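You operate a simulated robot arm through the tools that you are given. There is no shell and no other tool. Be economical: measure what you need, move in short steps, check, and stop when the job is done.

The job below is to be done with a simulated two-armed robot. You get a single attempt, and the scene is never put back.

JOB
Open the sideboard door by the larder, put the grey plate on the shelf of the sideboard cupboard by the larder and shut the larder again.

It is judged by the outcome, as a careful person would: the job done as asked, and still so three seconds after it is handed in. It fails if anything else is knocked over, pushed out of place, dropped, spilled or broken.

ROBOT AND FRAMES
Two 6-joint arms with two-finger parallel grippers on one trunk, on a base that drives. Base frame: it is fixed to the floor where the robot stands at the start and does not move with it; the origin is under the middle of the robot, x ahead of it, y to its left, z up. Readings come in m, degrees, newtons and seconds.
The left shoulder is at the start at [0.06, 0.187, 0.697], the right one opposite. With the tool pointing down near the work surface each hand reaches from about 0.16 to 0.34 m from the robot's upright axis, wherever it stands, measured 20 degrees to its own side. Places, roughly: sideboard door by the larder [0.4, 0.2, 0.4]; shelf of the sideboard cupboard by the larder [0.6, 0.2, 0.4]; grey plate [-2.75, -1, 1]. Payload 1.57 kg a hand.
The tool frame of a hand sits at the grasp point between the pads (the TCP): z along the fingers, y along the line on which they close. The tips reach 0.03 m beyond it. The gripper opens to 0.11 m. The fingers are 0.024 m wide and 0.012 m thick; the gripper's body (0.048 by 0.112 m) begins 0.078 m behind the TCP.
Orientation is told as [roll, pitch, yaw] about the base's x, y, z axes, in that order, counted from this pose: with the fingers straight down and closing along the base's y, the tool's x points along the base's -x, its y along +y and its z along -z.

CONTROLS
- The arms move only by the tool drive_tool. It takes "left_series", "right_series" or both (then of equal length, played together; a hand with none holds still); each is a list of rows, each a list of 2 entries, a list of its own where there are three numbers: the shift along the base's x, y, z in units of 100 mm (1.0 is 100 mm), then the turn, a rotation vector about the base's x, y, z in units of 60 degrees (1.0 is 60 degrees). In form: [[[dx, dy, dz], [ax, ay, az]], ...]. A call has 1 to 10 rows; each row is the pose to reach, as a shift and turn from the pose commanded when the call began. "left_gripper" and "right_gripper" are, for a hand that has rows, the closure, from 0 (fully open) to 1 (shut), set as the call begins (left out, the last holds). A call with a number of a shift or a turn outside -1 to 1 is refused whole. Rows are played at 5 a second. More than 0.05 m and 8.6 degrees between two rows, or a gripper value outside its range, and nothing of the call is played. A pose out of reach is approached as far as the arm can. The call stops where the force on the tool passes 40 N (or 10 N more than at its start, if that is more) or the arm is blocked; 0.2 s more then pass. Each finger travels about 0.153 m/s and halts on what it meets, pressing with about 29 N; the grip force reading is that of the motor and also rises with nothing between the fingers. The clock runs only during rows and for 0.2 s after the last one: add rows that repeat a pose to give the fingers time. It gives the time, the measured TCP pose, the force on the tool (base axes), the opening and the grip force at its end, in the units of the frame above (readings bear some noise), and new pictures: "show" is both (left out), scene, wrist or none (wrist: the cameras of the hands that moved).
- Cameras (640 x 400 px; columns grow to the right, rows downward): "scene" is now at [-0.0246, 0.0541, 1.2236]; the picture's right is [0.83, -0.56, 0.00], its down [-0.50, -0.73, -0.47] and it looks along [0.27, 0.39, -0.88] (base axes); focal length 256 px, centre (320, 200). "left" rides on the left gripper at [0.07, -0.016, -0.141] in its tool frame; the picture's right is [0.23, 0.97, 0.00], its down [-0.86, 0.20, -0.48] and it looks along [-0.47, 0.11, 0.88] (tool axes); focal length 222 px, centre (320, 200). "right" rides on the right gripper at [0.07, 0.016, -0.141] in its tool frame; the picture's right is [-0.23, 0.97, 0.00], its down [-0.86, -0.20, -0.48] and it looks along [-0.47, -0.11, 0.88] (tool axes); focal length 222 px, centre (320, 200). There is no depth. A picture from a camera that has moved, and an enlarged one, comes with that camera's place and axes in the base frame and with its lens.
- slide_trunk(by): slides the trunk up (or, below 0, down) by that many m; the arms and the scene camera ride with it, the base frame stays. It gives what a move gives, with no picture.
- steer(legs): drives the robot by 1 to 6 legs, each [ahead, left, turn to the left] in m, m and degrees, along the robot's own axes; the way and the turn of a leg run together, so that a leg with both is an arc; at most 1.5 m and 180 degrees a leg. The arms and the cameras ride along, it lands a little off, and it stops where it bumps. It gives what a move gives, and a new picture of the scene camera.
- head_to(pan, tilt): turns the head with the scene camera to pan (to the left, within 86 degrees either way) and tilt (down, from -29 to 69), counted from straight ahead of the robot. It gives what a move gives, and a new picture of the scene camera.
- zoom(camera, box): a new picture of the part [left, top, right, bottom] of that camera's present view, enlarged. The clock stands still meanwhile.
- sign_off(): hands the job in; it is judged then, once.

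Go step by step. Nothing tells you exact positions but the pictures and the camera data: compare them with the known pose of the tool, close in by small moves and look again before you grip or let go. The budget is 120 turns and 260 pictures, counting those below and the enlarged ones. Unless the task says otherwise, let go and move clear before handing in, and close with one line.

The tools are called as name(argument=value, ...) on one line, values as JSON. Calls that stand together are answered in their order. drive_tool: Moves the arms, as the interface text tells. Its arguments: {"type":"object","properties":{"left_series":{"type":"array","items":{"type":"array"}},"left_gripper":{"type":"number"},"right_series":{"type":"array","items":{"type":"array"}},"right_gripper":{"type":"number"},"show":{"type":"string","enum":["both","scene","wrist","none"]}},"required":[]} The other tools are called the same way: slide_trunk (by) slides the trunk up or down; steer (legs) drives the base; head_to (pan, tilt) turns the head that bears the scene camera; zoom (camera, box) takes an enlarged picture of a part of a camera's view; sign_off () hands the job in.

At the start:

```text
time: 0.0
left_tool_pos: [0.3041, 0.3567, 0.6711]
left_orientation: [0.0, 0.0, 0.0]
left_contact_force: [-0.2, -0.2, -0.8]
left_opening: 0.1097
left_grasp_force: 0.0
right_tool_pos: [0.2807, 0.0224, 0.71]
right_orientation: [0.0, 0.0, 0.0]
right_contact_force: [0.5, -0.4, 0.0]
right_opening: 0.11
right_grasp_force: 0.1
trunk travel left (down, up): [-0.325, 0.665]
robot x, y, heading: [0.0007, 0.0013, -0.1]
head pan, tilt: [55.6, 61.8]
```

scene: 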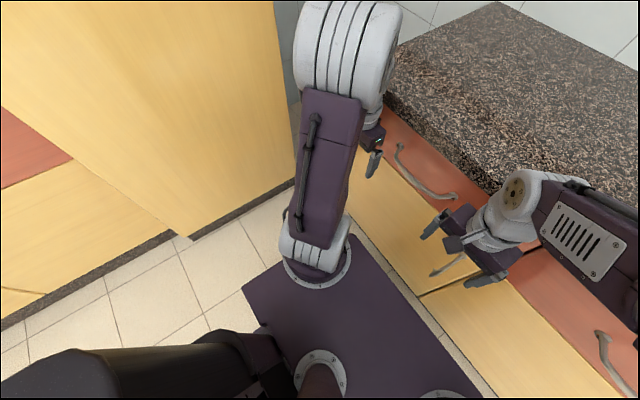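
right: 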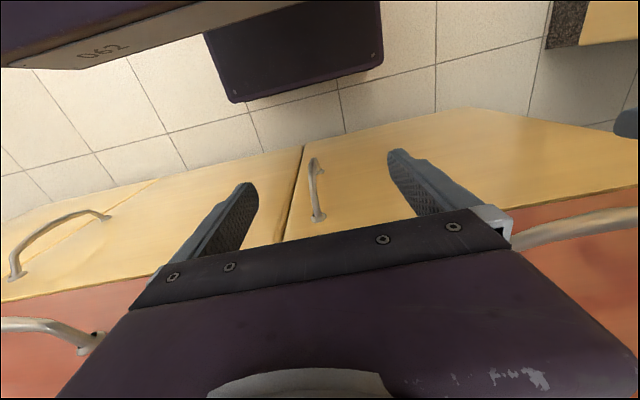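
left: 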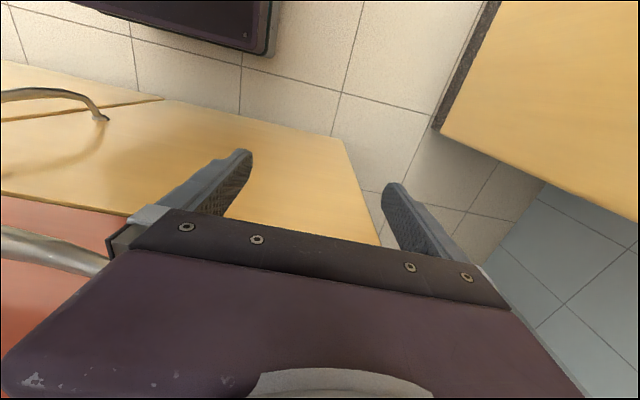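

I see the sideboard front right ahead and a tall yellow cabinet (perhaps the larder) at left. I look around with the head first.

head_to(pan=70, tilt=10)

head_to(pan=0, tilt=45)

head_to(pan=-70, tilt=20)

```text
time: 1.2
left_tool_pos: [0.3036, 0.3573, 0.6709]
left_orientation: [0.0, 0.0, 0.0]
left_contact_force: [0.1, 0.4, 0.5]
left_opening: 0.1103
left_grasp_force: 0.1
right_tool_pos: [0.2801, 0.0237, 0.7086]
right_orientation: [0.0, 0.0, 0.0]
right_contact_force: [0.3, -1.1, 0.2]
right_opening: 0.1099
right_grasp_force: 0.0
trunk travel left (down, up): [-0.325, 0.665]
robot x, y, heading: [0.0, 0.0008, 0.1]
head pan, tilt: [70.0, 10.0]
camera scene: at [-0.0292, 0.0882, 1.3], right [0.94, -0.34, 0.0], down [-0.06, -0.16, -0.98], along [0.34, 0.93, -0.17], focal length 256 px, centre (320, 200)
```

scene: 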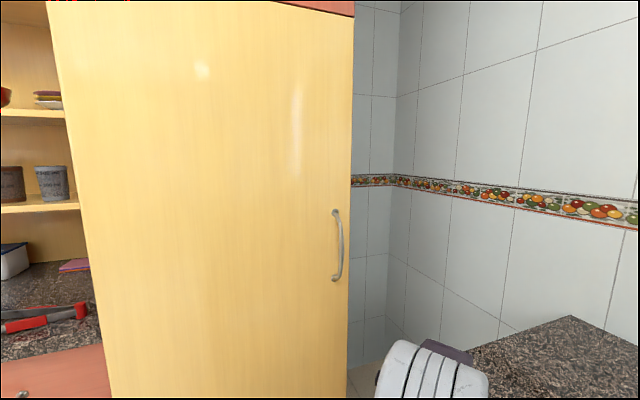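

```text
time: 2.6
left_tool_pos: [0.3035, 0.3574, 0.6705]
left_orientation: [0.0, 0.0, 0.1]
left_contact_force: [-0.4, 0.7, -0.1]
left_opening: 0.1103
left_grasp_force: 0.0
right_tool_pos: [0.2807, 0.0242, 0.7094]
right_orientation: [0.0, 0.1, 0.0]
right_contact_force: [0.0, -0.2, 0.1]
right_opening: 0.1101
right_grasp_force: 0.1
trunk travel left (down, up): [-0.325, 0.665]
robot x, y, heading: [-0.0004, 0.0029, -0.0]
head pan, tilt: [0.0, 45.0]
camera scene: at [0.0203, 0.0008, 1.2451], right [0.0, -1.0, 0.0], down [-0.71, 0.0, -0.71], along [0.71, 0.0, -0.71], focal length 256 px, centre (320, 200)
```

scene: 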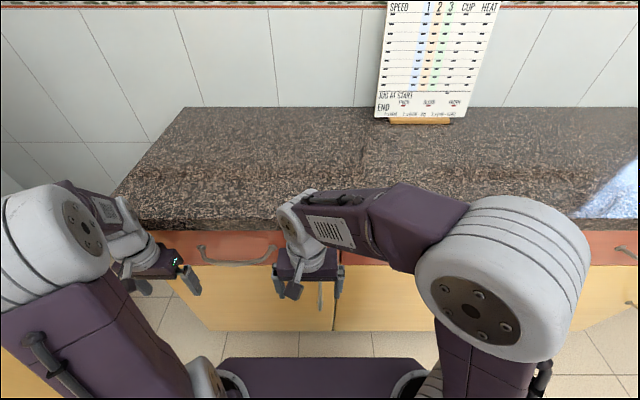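

```text
time: 4.0
left_tool_pos: [0.3034, 0.3571, 0.6704]
left_orientation: [0.0, 0.0, -0.1]
left_contact_force: [0.2, -0.2, 0.3]
left_opening: 0.11
left_grasp_force: 0.0
right_tool_pos: [0.2806, 0.0226, 0.7091]
right_orientation: [0.0, 0.0, 0.0]
right_contact_force: [0.3, -0.4, 0.4]
right_opening: 0.1101
right_grasp_force: 0.0
trunk travel left (down, up): [-0.325, 0.665]
robot x, y, heading: [-0.0043, -0.0016, 0.1]
head pan, tilt: [-70.0, 20.0]
camera scene: at [-0.0291, -0.0867, 1.2837], right [-0.94, -0.34, 0.0], down [-0.12, 0.32, -0.94], along [0.32, -0.88, -0.34], focal length 256 px, centre (320, 200)
```

scene: 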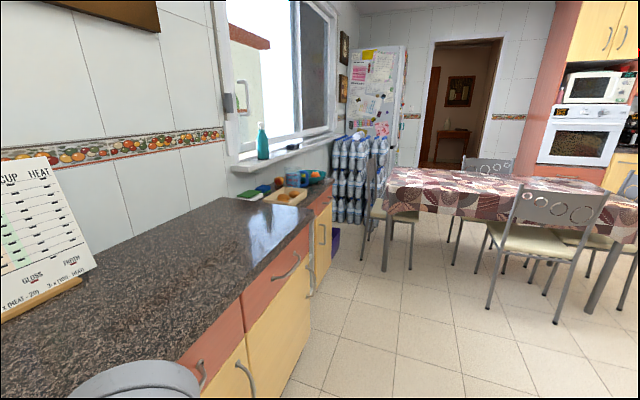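

The tall larder at left appears closed. I check the room to the sides and the rear before driving.

head_to(pan=-86, tilt=25)

head_to(pan=86, tilt=25)

```text
time: 4.8
left_tool_pos: [0.3021, 0.3579, 0.6717]
left_orientation: [0.1, 0.0, 0.0]
left_contact_force: [-0.2, -0.4, -0.6]
left_opening: 0.1101
left_grasp_force: 0.1
right_tool_pos: [0.2794, 0.024, 0.7092]
right_orientation: [-0.1, -0.1, 0.0]
right_contact_force: [-0.1, 0.1, 0.2]
right_opening: 0.1102
right_grasp_force: 0.0
trunk travel left (down, up): [-0.325, 0.665]
robot x, y, heading: [-0.0008, 0.003, -0.2]
head pan, tilt: [-85.9, 25.0]
camera scene: at [-0.0545, -0.0911, 1.2757], right [-1.0, -0.07, 0.0], down [-0.03, 0.42, -0.91], along [0.06, -0.9, -0.42], focal length 256 px, centre (320, 200)
```

scene: 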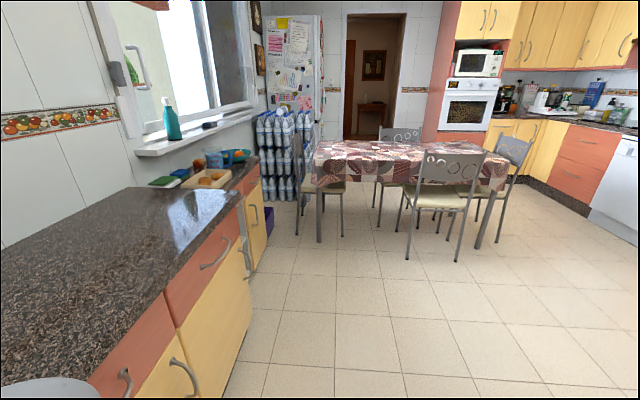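

```text
time: 7.4
left_tool_pos: [0.3028, 0.3569, 0.6697]
left_orientation: [0.0, 0.0, 0.0]
left_contact_force: [-0.7, -0.1, 0.3]
left_opening: 0.1097
left_grasp_force: 0.0
right_tool_pos: [0.2802, 0.0237, 0.7097]
right_orientation: [0.0, 0.0, -0.1]
right_contact_force: [0.4, -0.5, 0.5]
right_opening: 0.1101
right_grasp_force: 0.1
trunk travel left (down, up): [-0.325, 0.665]
robot x, y, heading: [0.0, 0.0018, -0.1]
head pan, tilt: [85.9, 25.0]
camera scene: at [-0.0545, 0.0927, 1.2757], right [1.0, -0.07, 0.0], down [-0.03, -0.42, -0.91], along [0.06, 0.9, -0.42], focal length 256 px, centre (320, 200)
```

scene: 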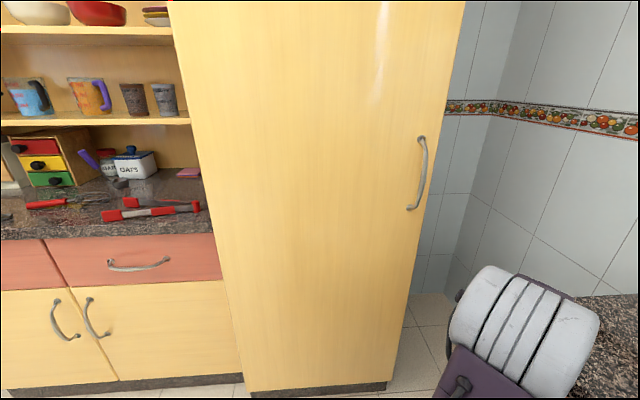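

The larder's front lies near y=0.77 and it is shut. I back off to see the sideboard front.

steer(legs=[[-0.6, 0, 0]])

head_to(pan=8, tilt=35)

```text
time: 10.8
left_tool_pos: [-0.2988, 0.3573, 0.6713]
left_orientation: [0.0, 0.0, 0.3]
left_contact_force: [-0.8, -0.4, 0.4]
left_opening: 0.11
left_grasp_force: 0.1
right_tool_pos: [-0.3215, 0.0247, 0.7098]
right_orientation: [0.0, 0.0, 0.2]
right_contact_force: [0.5, 0.1, 0.2]
right_opening: 0.11
right_grasp_force: 0.0
trunk travel left (down, up): [-0.325, 0.665]
robot x, y, heading: [-0.5965, -0.0028, 0.5]
head pan, tilt: [85.9, 25.0]
camera scene: at [-0.6565, 0.0906, 1.2756], right [1.0, -0.06, 0.0], down [-0.03, -0.42, -0.91], along [0.06, 0.9, -0.42], focal length 256 px, centre (320, 200)
```

scene: 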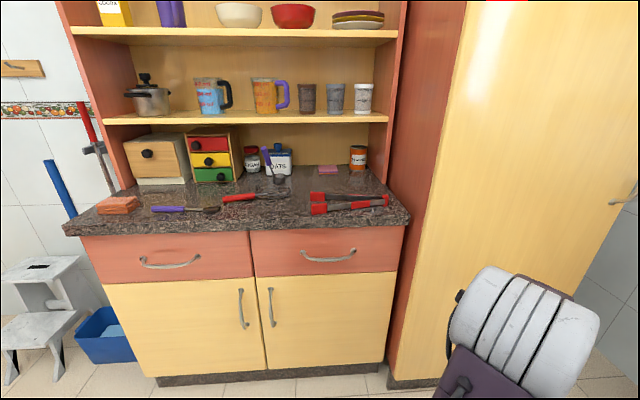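

```text
time: 12.3
left_tool_pos: [-0.2982, 0.3574, 0.6717]
left_orientation: [0.0, -0.1, 0.3]
left_contact_force: [-0.6, 0.0, 0.4]
left_opening: 0.1099
left_grasp_force: 0.2
right_tool_pos: [-0.3221, 0.0235, 0.7089]
right_orientation: [0.0, -0.1, 0.3]
right_contact_force: [-0.3, -0.4, 0.4]
right_opening: 0.11
right_grasp_force: 0.0
trunk travel left (down, up): [-0.325, 0.665]
robot x, y, heading: [-0.601, -0.0024, 0.3]
head pan, tilt: [8.0, 35.0]
camera scene: at [-0.5749, 0.0115, 1.2599], right [0.15, -0.99, 0.0], down [-0.57, -0.08, -0.82], along [0.81, 0.12, -0.57], focal length 256 px, centre (320, 200)
```

scene: 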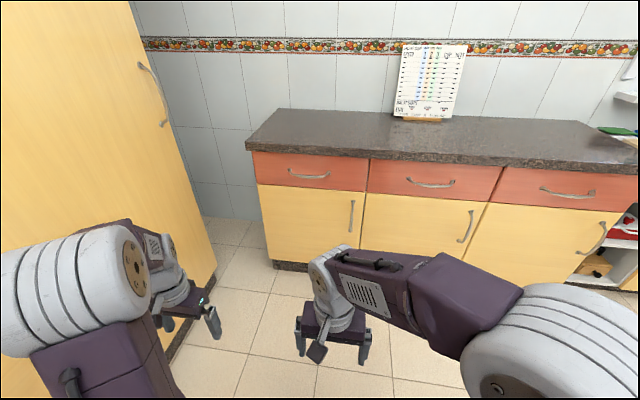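

The sideboard's left door spans about y -0.05..0.45, its front at x≈0.40, with a vertical handle near y≈0.0, z≈0.43–0.60, hinge at the larder side. I shift the robot right and turn the left hand to point ahead.

steer(legs=[[0, -0.25, 0]])

drive_tool(left_series=[[[0.15, 0, 0], [0, -0.14, 0]], [[0.3, 0, 0], [0, -0.28, 0]], [[0.45, 0, -0.1], [0, -0.42, 0]], [[0.6, 0, -0.2], [0, -0.56, 0]], [[0.75, 0, -0.3], [0, -0.7, 0]], [[0.9, 0, -0.4], [0, -0.84, 0]], [[1.0, 0, -0.5], [0, -0.98, 0]]], show="none")

drive_tool(left_series=[[[0.15, 0, 0], [0, -0.13, 0]], [[0.3, 0, 0], [0, -0.26, 0]], [[0.4, 0, 0], [0, -0.39, 0]], [[0.5, 0, 0], [0, -0.52, 0]], [[0.5, 0, 0], [0, -0.52, 0]]])

```text
time: 14.1
left_tool_pos: [-0.2979, 0.1062, 0.6717]
left_orientation: [0.1, -0.1, 0.3]
left_contact_force: [0.2, 0.3, -0.2]
left_opening: 0.1101
left_grasp_force: 0.0
right_tool_pos: [-0.32, -0.2258, 0.7096]
right_orientation: [0.2, 0.1, 0.3]
right_contact_force: [-0.1, 0.7, 0.2]
right_opening: 0.11
right_grasp_force: 0.1
trunk travel left (down, up): [-0.325, 0.665]
robot x, y, heading: [-0.6016, -0.2515, 0.6]
head pan, tilt: [8.0, 35.0]
camera scene: at [-0.5734, -0.2389, 1.2599], right [0.14, -0.99, 0.0], down [-0.57, -0.08, -0.82], along [0.81, 0.12, -0.57], focal length 256 px, centre (320, 200)
```

scene: 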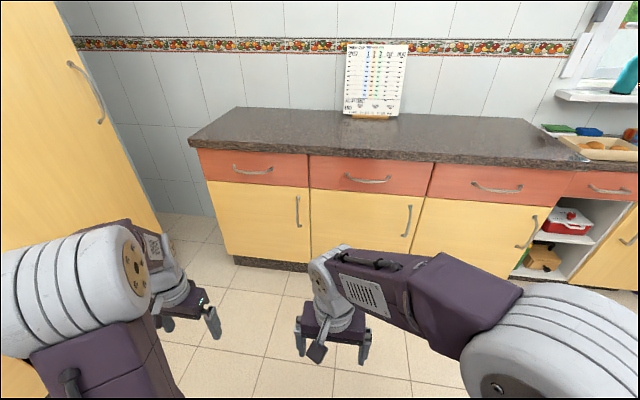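

```text
time: 15.7
left_tool_pos: [-0.1848, 0.1272, 0.6472]
left_orientation: [-1.5, -58.6, 1.4]
left_contact_force: [-0.1, 0.1, 0.0]
left_opening: 0.1102
left_grasp_force: 0.1
left hand out of reach, approached as far as the arm can: row 7
right_tool_pos: [-0.319, -0.2253, 0.7094]
right_orientation: [0.0, 0.1, 0.3]
right_contact_force: [-0.3, -0.3, -0.3]
right_opening: 0.1099
right_grasp_force: 0.2
trunk travel left (down, up): [-0.325, 0.665]
robot x, y, heading: [-0.6001, -0.2516, 0.2]
head pan, tilt: [8.0, 35.0]
```

```text
time: 16.9
left_tool_pos: [-0.0896, 0.1882, 0.6868]
left_orientation: [-90.3, -89.4, 90.1]
left_contact_force: [0.1, 0.2, -0.3]
left_opening: 0.1099
left_grasp_force: 0.0
left hand out of reach, approached as far as the arm can: row 1, 2, 3, 4, 5
right_tool_pos: [-0.3198, -0.2261, 0.7098]
right_orientation: [0.0, 0.0, 0.3]
right_contact_force: [0.3, -0.5, 0.0]
right_opening: 0.1099
right_grasp_force: 0.0
trunk travel left (down, up): [-0.325, 0.665]
robot x, y, heading: [-0.6006, -0.2531, 0.0]
head pan, tilt: [8.0, 35.0]
camera scene: at [-0.5736, -0.2383, 1.2599], right [0.14, -0.99, 0.0], down [-0.57, -0.08, -0.82], along [0.81, 0.12, -0.57], focal length 256 px, centre (320, 200)
camera left: at [-0.2325, 0.1722, 0.6173], right [0.0, 0.97, -0.24], down [-0.48, 0.21, 0.85], along [0.88, 0.11, 0.46], focal length 222 px, centre (320, 200)
```

scene: 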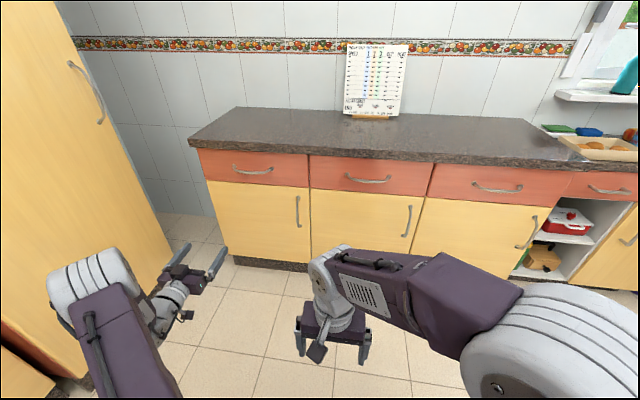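
left: 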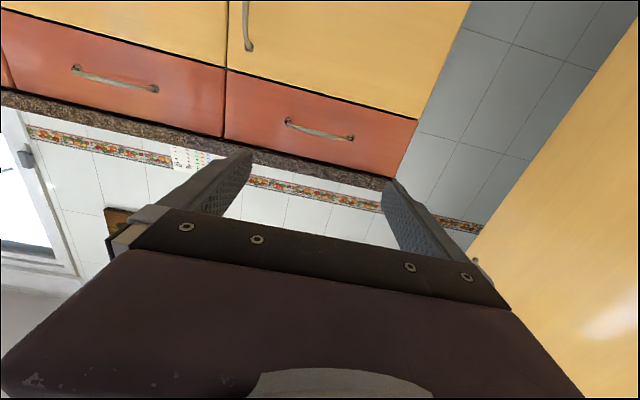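

The left hand now points ahead, about 0.51 m in front of and 0.44 m left of the robot's axis. I lower the trunk to handle height and drive so the hand lines up before the handle.

slide_trunk(by=-0.165)

steer(legs=[[0, -0.185, 0], [0.32, 0, 0]])

head_to(pan=32, tilt=38)

drive_tool(left_series=[[[0, 0, 0], [0, 0, 0]]], show="wrist")

```text
time: 18.8
left_tool_pos: [-0.0885, 0.1881, 0.5209]
left_orientation: [-80.7, -89.4, 80.5]
left_contact_force: [0.4, 0.0, 0.2]
left_opening: 0.11
left_grasp_force: 0.2
right_tool_pos: [-0.3201, -0.2255, 0.5446]
right_orientation: [0.0, 0.0, 0.2]
right_contact_force: [0.8, -0.2, 0.1]
right_opening: 0.11
right_grasp_force: 0.1
trunk travel left (down, up): [-0.16, 0.83]
robot x, y, heading: [-0.6002, -0.2512, 0.0]
head pan, tilt: [8.0, 35.0]
```

```text
time: 22.1
left_tool_pos: [0.2306, 0.0058, 0.5203]
left_orientation: [-79.8, -89.4, 79.8]
left_contact_force: [0.3, 0.5, 0.2]
left_opening: 0.11
left_grasp_force: 0.0
right_tool_pos: [0.002, -0.4082, 0.5449]
right_orientation: [0.0, 0.0, 0.3]
right_contact_force: [-0.6, 0.2, 0.3]
right_opening: 0.1102
right_grasp_force: 0.2
trunk travel left (down, up): [-0.16, 0.83]
robot x, y, heading: [-0.2813, -0.4323, 0.4]
head pan, tilt: [8.0, 35.0]
camera scene: at [-0.2518, -0.4203, 1.0949], right [0.15, -0.99, 0.0], down [-0.57, -0.08, -0.82], along [0.81, 0.12, -0.57], focal length 256 px, centre (320, 200)
```

scene: 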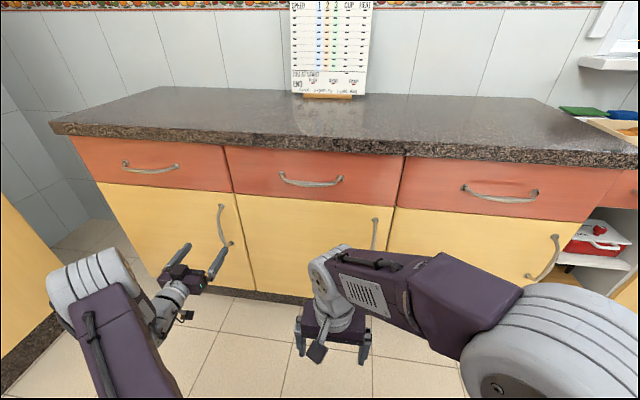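

```text
time: 23.0
left_tool_pos: [0.232, 0.0054, 0.5212]
left_orientation: [-80.1, -89.4, 79.8]
left_contact_force: [0.1, -0.3, 0.1]
left_opening: 0.11
left_grasp_force: 0.0
right_tool_pos: [0.0023, -0.4074, 0.5443]
right_orientation: [0.0, 0.0, 0.4]
right_contact_force: [-0.2, 0.2, 0.2]
right_opening: 0.1099
right_grasp_force: 0.2
trunk travel left (down, up): [-0.16, 0.83]
robot x, y, heading: [-0.2776, -0.4342, 0.2]
head pan, tilt: [32.0, 38.0]
camera scene: at [-0.2661, -0.387, 1.0903], right [0.54, -0.84, 0.0], down [-0.52, -0.33, -0.79], along [0.67, 0.42, -0.62], focal length 256 px, centre (320, 200)
```

scene: 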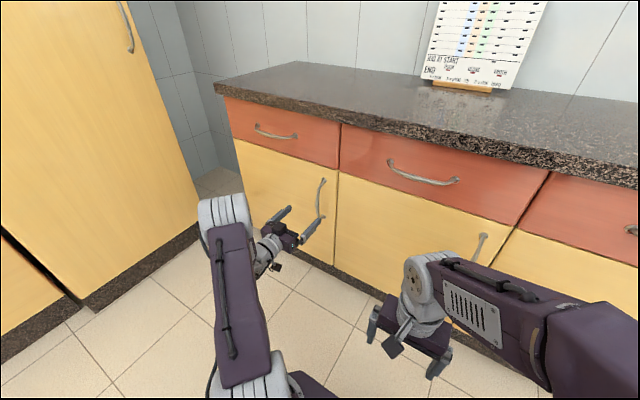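

```text
time: 23.4
left_tool_pos: [0.2321, 0.0061, 0.521]
left_orientation: [-80.2, -89.5, 80.0]
left_contact_force: [0.2, 0.0, -0.6]
left_opening: 0.1101
left_grasp_force: 0.1
right_tool_pos: [0.0018, -0.4083, 0.5462]
right_orientation: [0.0, 0.1, 0.4]
right_contact_force: [0.1, 0.1, 0.6]
right_opening: 0.1098
right_grasp_force: 0.1
trunk travel left (down, up): [-0.16, 0.83]
robot x, y, heading: [-0.2772, -0.4328, 0.6]
head pan, tilt: [32.0, 38.0]
camera left: at [0.0883, -0.0098, 0.4523], right [0.0, 0.97, -0.24], down [-0.48, 0.21, 0.85], along [0.88, 0.11, 0.46], focal length 222 px, centre (320, 200)
```

left: 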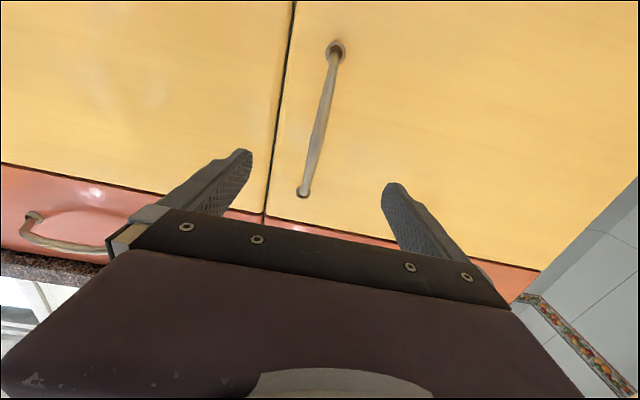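

The handle is centred between the fingers at y≈0, x≈0.37. I drive ahead 0.10 m and look again.

steer(legs=[[0.1, 0, 0]])

zoom(camera="scene", box=[220, 130, 380, 280])

zoom(camera="left", box=[0, 0, 640, 400])

```text
time: 24.5
left_tool_pos: [0.3325, 0.0076, 0.5213]
left_orientation: [-79.3, -89.4, 79.1]
left_contact_force: [-0.2, -0.3, 0.1]
left_opening: 0.1097
left_grasp_force: 0.1
right_tool_pos: [0.1016, -0.4067, 0.5454]
right_orientation: [-0.1, 0.1, 0.4]
right_contact_force: [0.7, 0.4, 0.6]
right_opening: 0.1102
right_grasp_force: 0.0
trunk travel left (down, up): [-0.16, 0.83]
robot x, y, heading: [-0.1776, -0.4337, 0.5]
head pan, tilt: [32.0, 38.0]
camera scene: at [-0.1661, -0.3862, 1.0903], right [0.54, -0.84, 0.0], down [-0.52, -0.33, -0.79], along [0.67, 0.42, -0.62], focal length 256 px, centre (320, 200)
```

scene: 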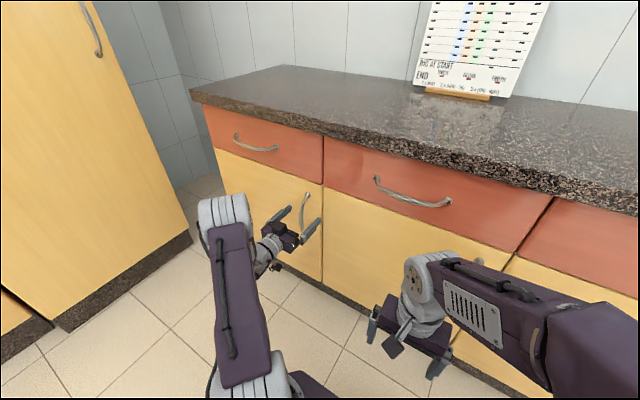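

```text
2.67 times, centred on (300, 205) of scene
camera zoom: at [-0.1661, -0.3862, 1.0903], right [0.54, -0.84, 0.0], down [-0.52, -0.33, -0.79], along [0.67, 0.42, -0.62], focal length 681 px, centre (373, 187)
```

zoom: 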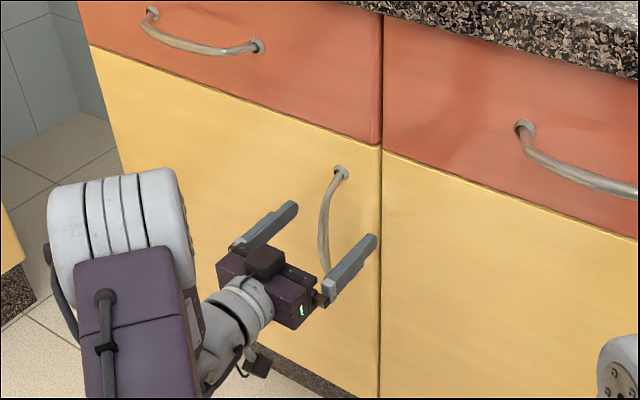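

```text
1.00 times, centred on (320, 200) of left
camera zoom: at [0.1885, -0.0092, 0.4522], right [0.0, 0.97, -0.24], down [-0.48, 0.21, 0.85], along [0.88, 0.11, 0.46], focal length 222 px, centre (320, 200)
```

zoom: 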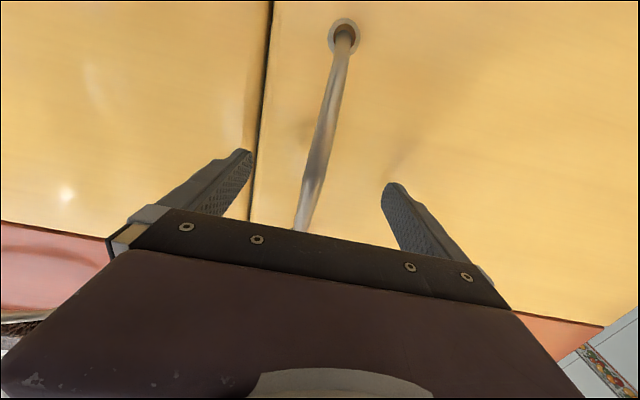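

The fingers straddle the bar; I advance 2.5 cm with the arm and close.

drive_tool(left_series=[[[0.1, -0.04, 0], [0, 0, 0]], [[0.25, -0.04, 0], [0, 0, 0]], [[0.25, -0.04, 0], [0, 0, 0]]], show="wrist")

```text
time: 25.0
left_tool_pos: [0.3439, 0.005, 0.5208]
left_orientation: [-74.4, -89.2, 74.4]
left_contact_force: [-8.8, 0.8, 2.3]
left_opening: 0.1097
left_grasp_force: 0.0
right_tool_pos: [0.1004, -0.4071, 0.5447]
right_orientation: [-0.1, 0.0, 0.6]
right_contact_force: [0.0, -0.2, -0.4]
right_opening: 0.1102
right_grasp_force: 0.1
trunk travel left (down, up): [-0.16, 0.83]
robot x, y, heading: [-0.1821, -0.4297, 0.7]
head pan, tilt: [32.0, 38.0]
stopped in row 2 (left hand): the force on the tool passed its limit (the readings are from after the stop); the commanded pose is now the measured one
camera left: at [0.2, -0.0128, 0.4518], right [0.0, 0.97, -0.24], down [-0.48, 0.21, 0.85], along [0.88, 0.11, 0.46], focal length 222 px, centre (320, 200)
```

left: 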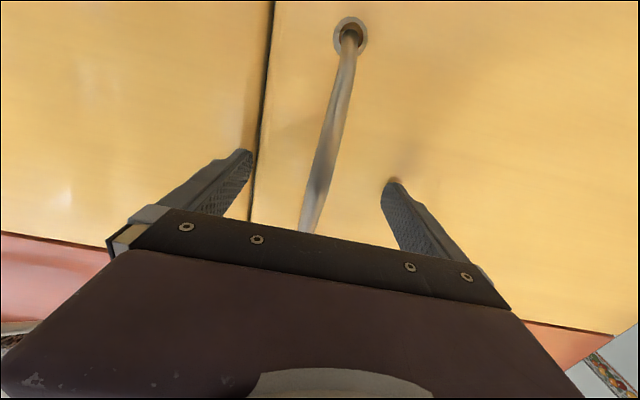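

The tips touched the door face, so it lies at x≈0.375. I back off 5 mm and grip the bar.

drive_tool(left_series=[[[-0.06, 0, 0], [0, 0, 0]], [[-0.06, 0, 0], [0, 0, 0]], [[-0.06, 0, 0], [0, 0, 0]], [[-0.06, 0, 0], [0, 0, 0]]], left_gripper=1, show="wrist")

```text
time: 26.0
left_tool_pos: [0.3395, 0.0002, 0.5204]
left_orientation: [-55.2, -89.2, 54.9]
left_contact_force: [-8.1, -25.6, -5.6]
left_opening: 0.014
left_grasp_force: 30.7
right_tool_pos: [0.1018, -0.4082, 0.5446]
right_orientation: [0.1, 0.1, 0.5]
right_contact_force: [-0.1, 0.2, -0.3]
right_opening: 0.1101
right_grasp_force: 0.0
trunk travel left (down, up): [-0.16, 0.83]
robot x, y, heading: [-0.1763, -0.4343, 0.5]
head pan, tilt: [32.0, 38.0]
camera left: at [0.1951, -0.0157, 0.451], right [0.0, 0.97, -0.24], down [-0.47, 0.21, 0.86], along [0.88, 0.11, 0.46], focal length 222 px, centre (320, 200)
```

left: 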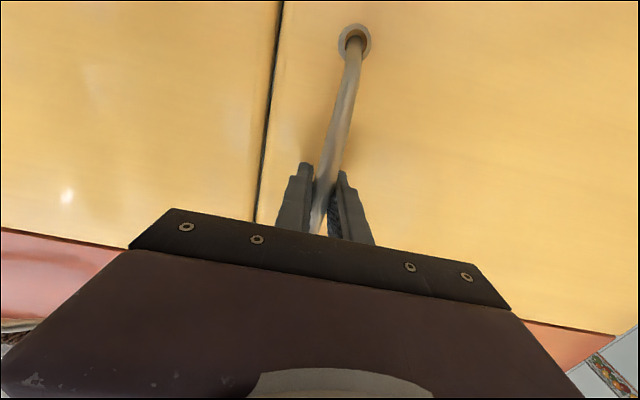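

Gripped on the bar. I pull the door along its arc about the larder-side hinge.

drive_tool(left_series=[[[-0.2, -0.01, 0], [0, 0, 0]], [[-0.4, 0.03, 0], [0, 0, 0]], [[-0.6, 0.07, 0], [0, 0, 0]], [[-0.78, 0.12, 0], [0, 0, 0]], [[-0.97, 0.18, 0], [0, 0, 0]]])

```text
time: 26.4
left_tool_pos: [0.3272, 0.0018, 0.5189]
left_orientation: [-47.5, -88.7, 46.6]
left_contact_force: [2.1, -3.8, -0.8]
left_opening: 0.0139
left_grasp_force: 30.9
left hand out of reach, approached as far as the arm can: row 1, 2
right_tool_pos: [0.1021, -0.4078, 0.5458]
right_orientation: [0.0, 0.0, 0.4]
right_contact_force: [0.0, 1.0, -0.2]
right_opening: 0.11
right_grasp_force: 0.0
trunk travel left (down, up): [-0.16, 0.83]
robot x, y, heading: [-0.1731, -0.4304, 0.3]
head pan, tilt: [32.0, 38.0]
stopped in row 2 (left hand): the force on the tool passed its limit (the readings are from after the stop); the commanded pose is now the measured one
camera scene: at [-0.1661, -0.3869, 1.0905], right [0.54, -0.84, 0.0], down [-0.52, -0.33, -0.79], along [0.67, 0.42, -0.62], focal length 256 px, centre (320, 200)
camera left: at [0.1817, -0.0133, 0.4523], right [0.01, 0.97, -0.24], down [-0.46, 0.22, 0.86], along [0.89, 0.1, 0.45], focal length 222 px, centre (320, 200)
```

scene: 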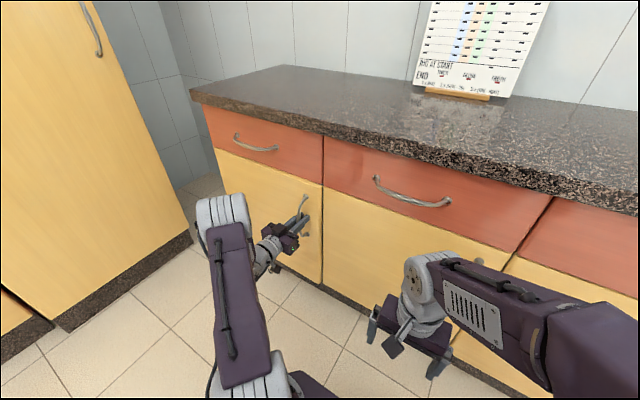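
left: 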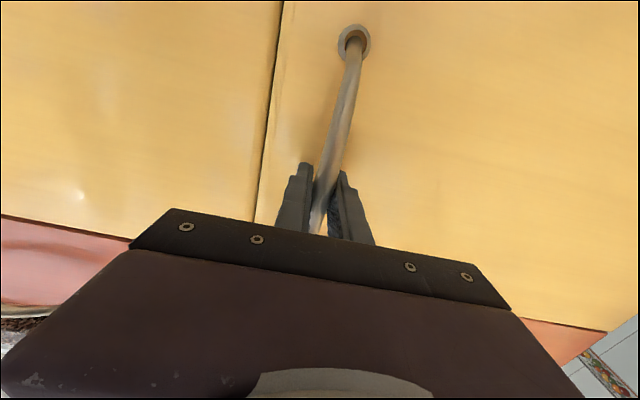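

The door has come open about a centimetre but the arm is at a joint limit in retraction; I pull with the base instead.

steer(legs=[[-0.07, 0.012, 0], [-0.07, 0.03, 0]])

zoom(camera="left", box=[0, 0, 640, 400])

```text
time: 28.1
left_tool_pos: [0.1844, 0.0415, 0.5194]
left_orientation: [-49.1, -88.6, 47.9]
left_contact_force: [-8.2, -17.1, -4.9]
left_opening: 0.014
left_grasp_force: 30.5
right_tool_pos: [-0.0383, -0.3676, 0.5441]
right_orientation: [0.0, 0.1, 0.4]
right_contact_force: [-0.2, 0.4, 0.4]
right_opening: 0.1098
right_grasp_force: 0.1
trunk travel left (down, up): [-0.16, 0.83]
robot x, y, heading: [-0.3208, -0.391, 0.4]
head pan, tilt: [32.0, 38.0]
camera scene: at [-0.307, -0.3467, 1.0904], right [0.54, -0.84, 0.0], down [-0.52, -0.33, -0.79], along [0.67, 0.42, -0.61], focal length 256 px, centre (320, 200)
```

scene: 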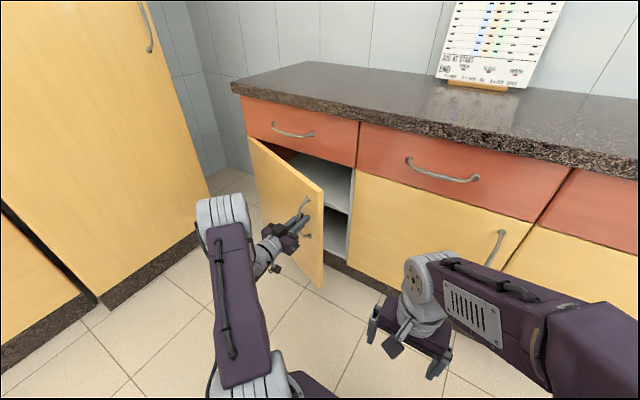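

```text
1.00 times, centred on (320, 200) of left
camera zoom: at [0.041, 0.027, 0.4524], right [0.01, 0.97, -0.24], down [-0.46, 0.22, 0.86], along [0.89, 0.1, 0.45], focal length 222 px, centre (320, 200)
```

zoom: 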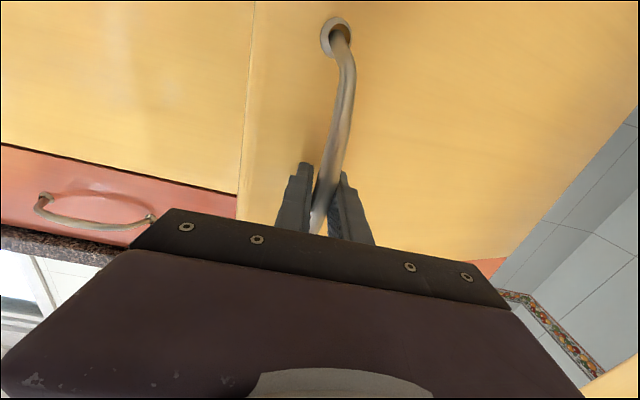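

The door swings nicely, about 20° open, shelf inside visible. I continue the arc with the base.

steer(legs=[[-0.069, 0.04, 0], [-0.061, 0.051, 0]])

zoom(camera="left", box=[0, 0, 640, 400])

```text
time: 29.8
left_tool_pos: [0.0554, 0.1342, 0.519]
left_orientation: [-51.2, -88.7, 50.3]
left_contact_force: [18.8, 18.6, 6.2]
left_opening: 0.0142
left_grasp_force: 30.4
right_tool_pos: [-0.1683, -0.2771, 0.5436]
right_orientation: [0.0, 0.0, 0.4]
right_contact_force: [-1.0, 0.5, 0.4]
right_opening: 0.1099
right_grasp_force: 0.1
trunk travel left (down, up): [-0.16, 0.83]
robot x, y, heading: [-0.4463, -0.3046, 0.5]
head pan, tilt: [32.0, 38.0]
camera scene: at [-0.4366, -0.2545, 1.0904], right [0.54, -0.84, 0.0], down [-0.52, -0.33, -0.79], along [0.66, 0.42, -0.62], focal length 256 px, centre (320, 200)
```

scene: 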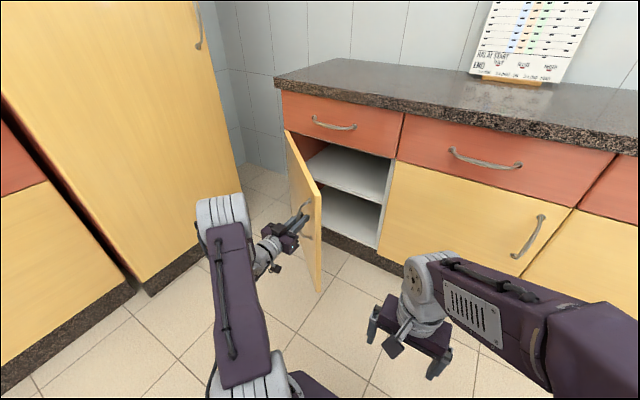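

```text
1.00 times, centred on (320, 200) of left
camera zoom: at [-0.0892, 0.1193, 0.452], right [0.01, 0.97, -0.24], down [-0.46, 0.22, 0.86], along [0.89, 0.1, 0.45], focal length 222 px, centre (320, 200)
```

zoom: 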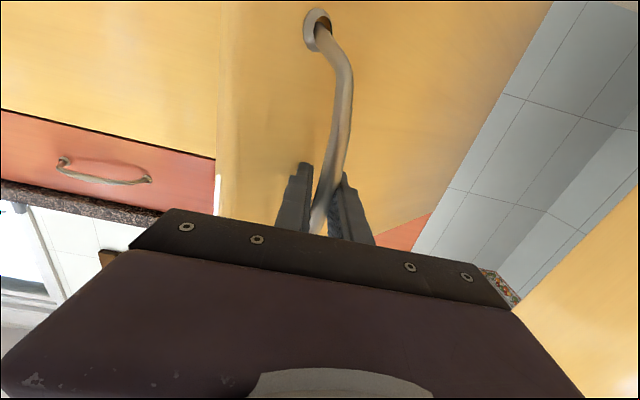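

About 45° open with a good grip; I continue the arc.

steer(legs=[[-0.048, 0.062, 0], [-0.036, 0.069, 0]])

zoom(camera="left", box=[0, 0, 640, 400])

```text
time: 31.5
left_tool_pos: [-0.031, 0.263, 0.5194]
left_orientation: [-51.3, -88.7, 50.5]
left_contact_force: [-15.0, -5.9, -7.7]
left_opening: 0.0139
left_grasp_force: 31.0
right_tool_pos: [-0.2541, -0.1463, 0.5449]
right_orientation: [0.0, 0.0, 0.4]
right_contact_force: [0.5, -0.2, -0.1]
right_opening: 0.1098
right_grasp_force: 0.0
trunk travel left (down, up): [-0.16, 0.83]
robot x, y, heading: [-0.5319, -0.1688, 0.4]
head pan, tilt: [32.0, 38.0]
camera scene: at [-0.523, -0.1249, 1.0903], right [0.54, -0.84, 0.0], down [-0.52, -0.33, -0.79], along [0.67, 0.42, -0.62], focal length 256 px, centre (320, 200)
```

scene: 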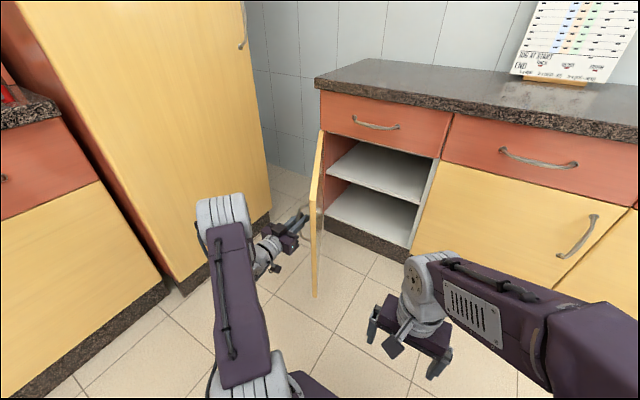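

```text
1.00 times, centred on (320, 200) of left
camera zoom: at [-0.1747, 0.2491, 0.4525], right [0.01, 0.97, -0.24], down [-0.46, 0.22, 0.86], along [0.89, 0.1, 0.45], focal length 222 px, centre (320, 200)
```

zoom: 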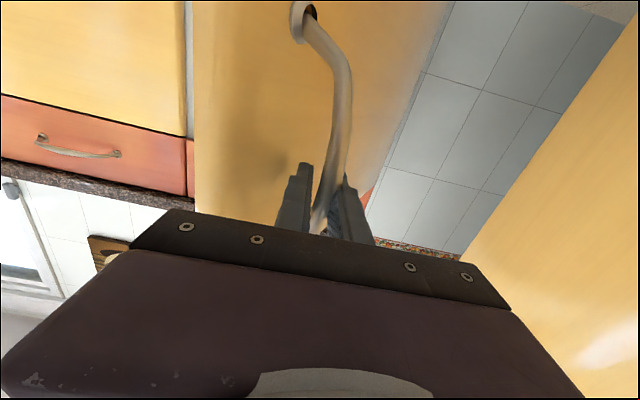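

About 65–70° open. I take it on to roughly 85–90°.

steer(legs=[[-0.022, 0.075, 0], [-0.006, 0.075, 0]])

zoom(camera="left", box=[0, 0, 640, 400])

```text
time: 33.2
left_tool_pos: [-0.059, 0.4122, 0.5202]
left_orientation: [-54.9, -88.8, 53.9]
left_contact_force: [-20.5, -1.5, 1.5]
left_opening: 0.0143
left_grasp_force: 30.4
right_tool_pos: [-0.2848, 0.0033, 0.5451]
right_orientation: [-0.1, -0.1, 0.5]
right_contact_force: [0.2, -0.1, 0.1]
right_opening: 0.11
right_grasp_force: 0.1
trunk travel left (down, up): [-0.16, 0.83]
robot x, y, heading: [-0.5641, -0.0232, 0.6]
head pan, tilt: [32.0, 38.0]
camera scene: at [-0.5532, 0.0239, 1.0904], right [0.54, -0.84, 0.0], down [-0.52, -0.33, -0.79], along [0.67, 0.42, -0.61], focal length 256 px, centre (320, 200)
```

scene: 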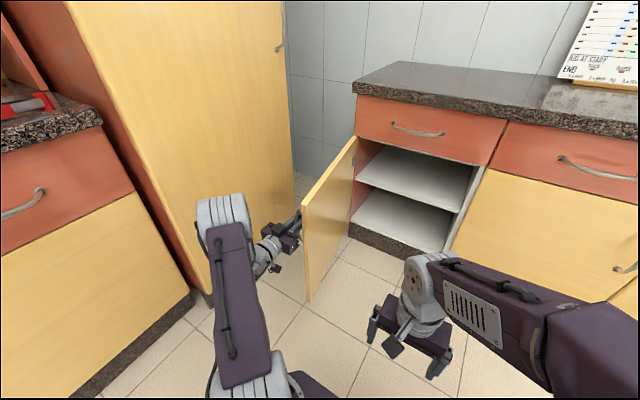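

```text
1.00 times, centred on (320, 200) of left
camera zoom: at [-0.2033, 0.398, 0.4536], right [0.01, 0.97, -0.24], down [-0.47, 0.22, 0.86], along [0.89, 0.1, 0.45], focal length 222 px, centre (320, 200)
```

zoom: 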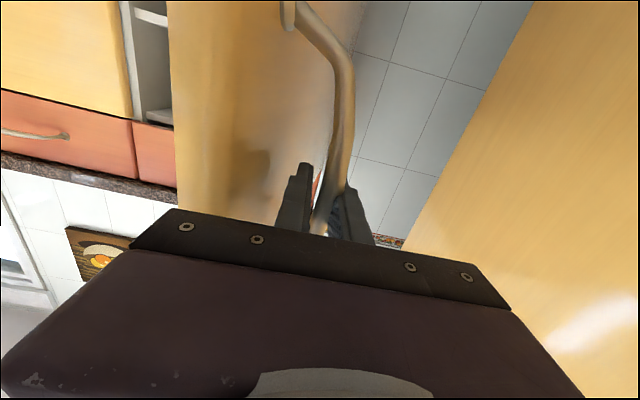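

About 82° open, good. I part the fingers slightly and back away.

drive_tool(left_series=[[[0, 0, 0], [0, 0, 0]], [[0, 0, 0], [0, 0, 0]], [[0, 0, 0], [0, 0, 0]]], left_gripper=0.72, show="wrist")

steer(legs=[[-0.12, 0, 0]])

```text
time: 34.0
left_tool_pos: [-0.0589, 0.4125, 0.5203]
left_orientation: [-51.1, -88.7, 50.2]
left_contact_force: [-0.8, -0.9, 0.1]
left_opening: 0.0312
left_grasp_force: 0.0
right_tool_pos: [-0.2824, 0.0019, 0.545]
right_orientation: [0.0, 0.0, 0.4]
right_contact_force: [-0.2, -0.3, 0.2]
right_opening: 0.1098
right_grasp_force: 0.0
trunk travel left (down, up): [-0.16, 0.83]
robot x, y, heading: [-0.5631, -0.0232, 0.2]
head pan, tilt: [32.0, 38.0]
camera left: at [-0.2026, 0.3982, 0.4526], right [0.01, 0.97, -0.24], down [-0.46, 0.22, 0.86], along [0.89, 0.1, 0.45], focal length 222 px, centre (320, 200)
```

left: 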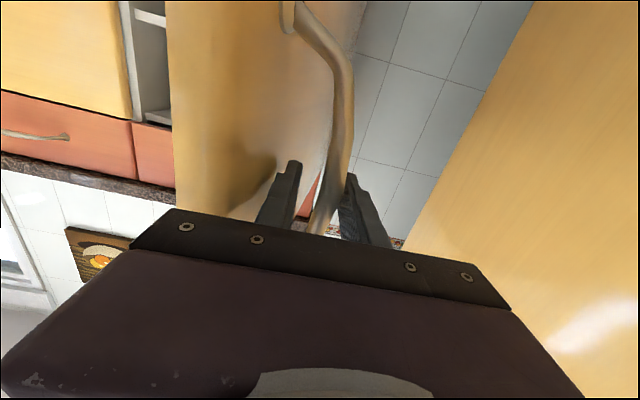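

```text
time: 35.2
left_tool_pos: [-0.1778, 0.412, 0.5193]
left_orientation: [-51.4, -88.8, 50.3]
left_contact_force: [0.3, 0.2, -0.9]
left_opening: 0.0306
left_grasp_force: 0.0
right_tool_pos: [-0.4035, 0.0022, 0.5448]
right_orientation: [0.0, 0.0, 0.3]
right_contact_force: [0.0, 0.1, -0.3]
right_opening: 0.1102
right_grasp_force: 0.1
trunk travel left (down, up): [-0.16, 0.83]
robot x, y, heading: [-0.6825, -0.0248, 0.2]
head pan, tilt: [32.0, 38.0]
camera scene: at [-0.6711, 0.0235, 1.0903], right [0.53, -0.85, 0.0], down [-0.52, -0.33, -0.79], along [0.67, 0.42, -0.62], focal length 256 px, centre (320, 200)
```

scene: 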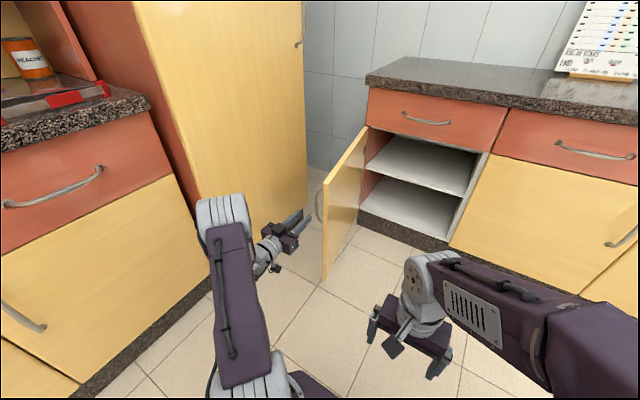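

The door stands open by itself and the shelf top is at about z≈0.43. Now I turn round to find the plate.

steer(legs=[[-0.25, -0.1, 0], [-0.1, -0.35, 0], [0, 0, -160]])

slide_trunk(by=0.3)

head_to(pan=0, tilt=15)

```text
time: 45.6
left_tool_pos: [-1.347, -1.0609, 0.5215]
left_orientation: [-51.3, -88.8, -108.7]
left_contact_force: [0.5, 1.3, 0.3]
left_opening: 0.0307
left_grasp_force: 0.0
right_tool_pos: [-1.2852, -0.5971, 0.545]
right_orientation: [0.0, 0.0, -158.6]
right_contact_force: [0.1, 0.2, 0.1]
right_opening: 0.1099
right_grasp_force: 0.1
trunk travel left (down, up): [-0.16, 0.83]
robot x, y, heading: [-1.0329, -0.4744, -158.6]
head pan, tilt: [32.0, 38.0]
camera scene: at [-1.0289, -0.5206, 1.0903], right [-0.8, 0.6, 0.0], down [0.37, 0.49, -0.79], along [-0.47, -0.63, -0.62], focal length 256 px, centre (320, 200)
```

scene: 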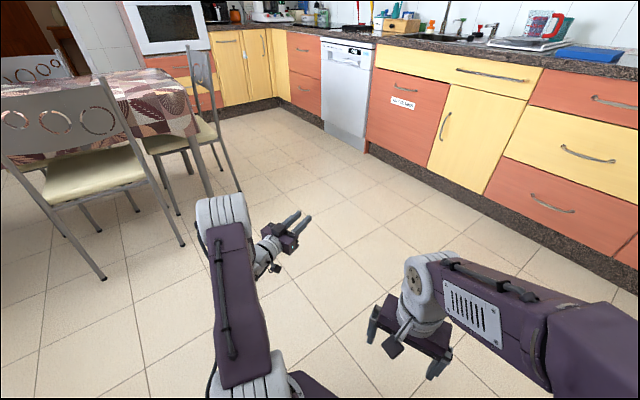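

```text
time: 48.6
left_tool_pos: [-1.3458, -1.0616, 0.8198]
left_orientation: [-51.1, -88.9, -108.8]
left_contact_force: [0.0, 0.7, -0.9]
left_opening: 0.0308
left_grasp_force: 0.1
right_tool_pos: [-1.2842, -0.5975, 0.8443]
right_orientation: [0.0, -0.1, -158.6]
right_contact_force: [-0.3, 0.1, 0.1]
right_opening: 0.11
right_grasp_force: 0.1
trunk travel left (down, up): [-0.46, 0.53]
robot x, y, heading: [-1.0307, -0.4751, -158.5]
head pan, tilt: [32.0, 38.0]
```

```text
time: 49.6
left_tool_pos: [-1.3473, -1.0628, 0.8194]
left_orientation: [-51.2, -88.8, -108.6]
left_contact_force: [-0.4, -0.1, -0.7]
left_opening: 0.0306
left_grasp_force: 0.1
right_tool_pos: [-1.2848, -0.5979, 0.8456]
right_orientation: [0.0, 0.0, -158.6]
right_contact_force: [0.0, -0.2, 0.7]
right_opening: 0.1102
right_grasp_force: 0.0
trunk travel left (down, up): [-0.46, 0.53]
robot x, y, heading: [-1.0295, -0.4743, -158.5]
head pan, tilt: [0.0, 15.0]
camera scene: at [-1.0644, -0.4855, 1.4268], right [-0.37, 0.93, 0.0], down [0.24, 0.09, -0.97], along [-0.9, -0.35, -0.26], focal length 256 px, centre (320, 200)
```

scene: 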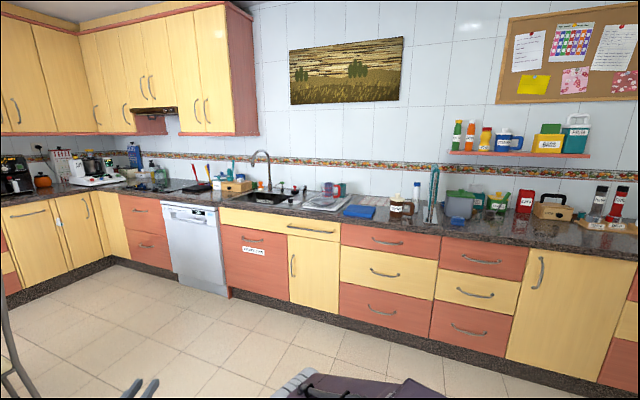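

The opposite counter comes into view; the plate should be near pixel (340,198), on a draining rack. I zoom in.

zoom(camera="scene", box=[220, 140, 460, 240])

```text
2.67 times, centred on (340, 190) of scene
camera zoom: at [-1.0644, -0.4855, 1.4268], right [-0.37, 0.93, 0.0], down [0.24, 0.09, -0.97], along [-0.9, -0.35, -0.26], focal length 681 px, centre (267, 227)
```

zoom: 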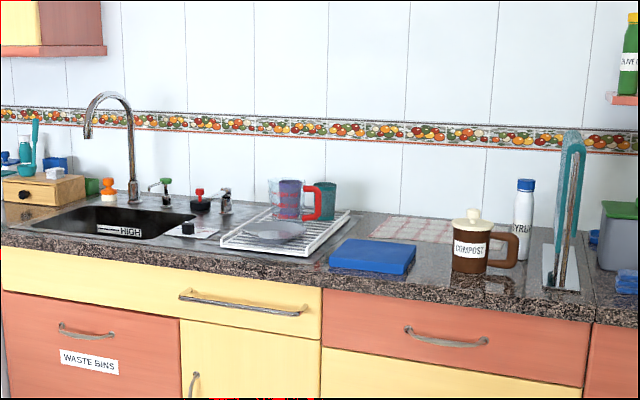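

The grey plate lies on a white draining rack by the sink, a jug and cup behind it. I drive nearer, squared to the counter.

steer(legs=[[0, 0, -21.5], [0.65, 0.17, 0]])

head_to(pan=20, tilt=28)

zoom(camera="scene", box=[220, 100, 460, 250])

```text
time: 54.4
left_tool_pos: [-2.1867, -1.0714, 0.82]
left_orientation: [-50.4, -88.8, -131.0]
left_contact_force: [-0.2, -0.1, 0.3]
left_opening: 0.0308
left_grasp_force: 0.2
right_tool_pos: [-1.9593, -0.6623, 0.8443]
right_orientation: [0.1, -0.1, 179.9]
right_contact_force: [-0.7, 0.2, 0.3]
right_opening: 0.11
right_grasp_force: 0.0
trunk travel left (down, up): [-0.46, 0.53]
robot x, y, heading: [-1.6804, -0.641, 180.1]
head pan, tilt: [0.0, 15.0]
camera scene: at [-1.7134, -0.6393, 1.4269], right [0.0, 1.0, 0.0], down [0.26, 0.0, -0.97], along [-0.97, 0.0, -0.26], focal length 256 px, centre (320, 200)
```

scene: 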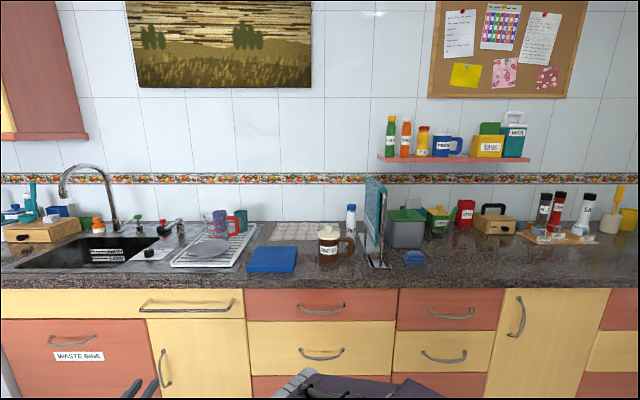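

```text
time: 55.2
left_tool_pos: [-2.1862, -1.0703, 0.821]
left_orientation: [-51.0, -88.8, -130.4]
left_contact_force: [0.7, 0.2, -0.1]
left_opening: 0.0309
left_grasp_force: 0.0
right_tool_pos: [-1.9582, -0.6641, 0.8442]
right_orientation: [0.0, 0.0, 179.9]
right_contact_force: [0.4, 0.6, -0.4]
right_opening: 0.1097
right_grasp_force: 0.1
trunk travel left (down, up): [-0.46, 0.53]
robot x, y, heading: [-1.6792, -0.6388, 179.7]
head pan, tilt: [20.0, 28.0]
camera scene: at [-1.7052, -0.6702, 1.4059], right [-0.34, 0.94, 0.0], down [0.44, 0.16, -0.88], along [-0.83, -0.3, -0.47], focal length 256 px, centre (320, 200)
```

scene: 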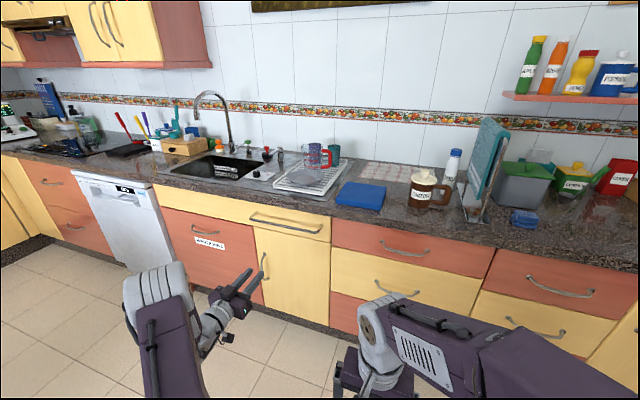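

```text
2.67 times, centred on (340, 175) of scene
camera zoom: at [-1.7052, -0.6702, 1.4059], right [-0.34, 0.94, 0.0], down [0.44, 0.16, -0.88], along [-0.83, -0.3, -0.47], focal length 681 px, centre (267, 267)
```

zoom: 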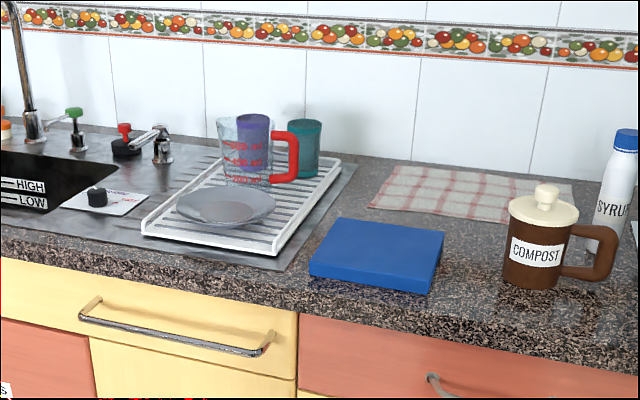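

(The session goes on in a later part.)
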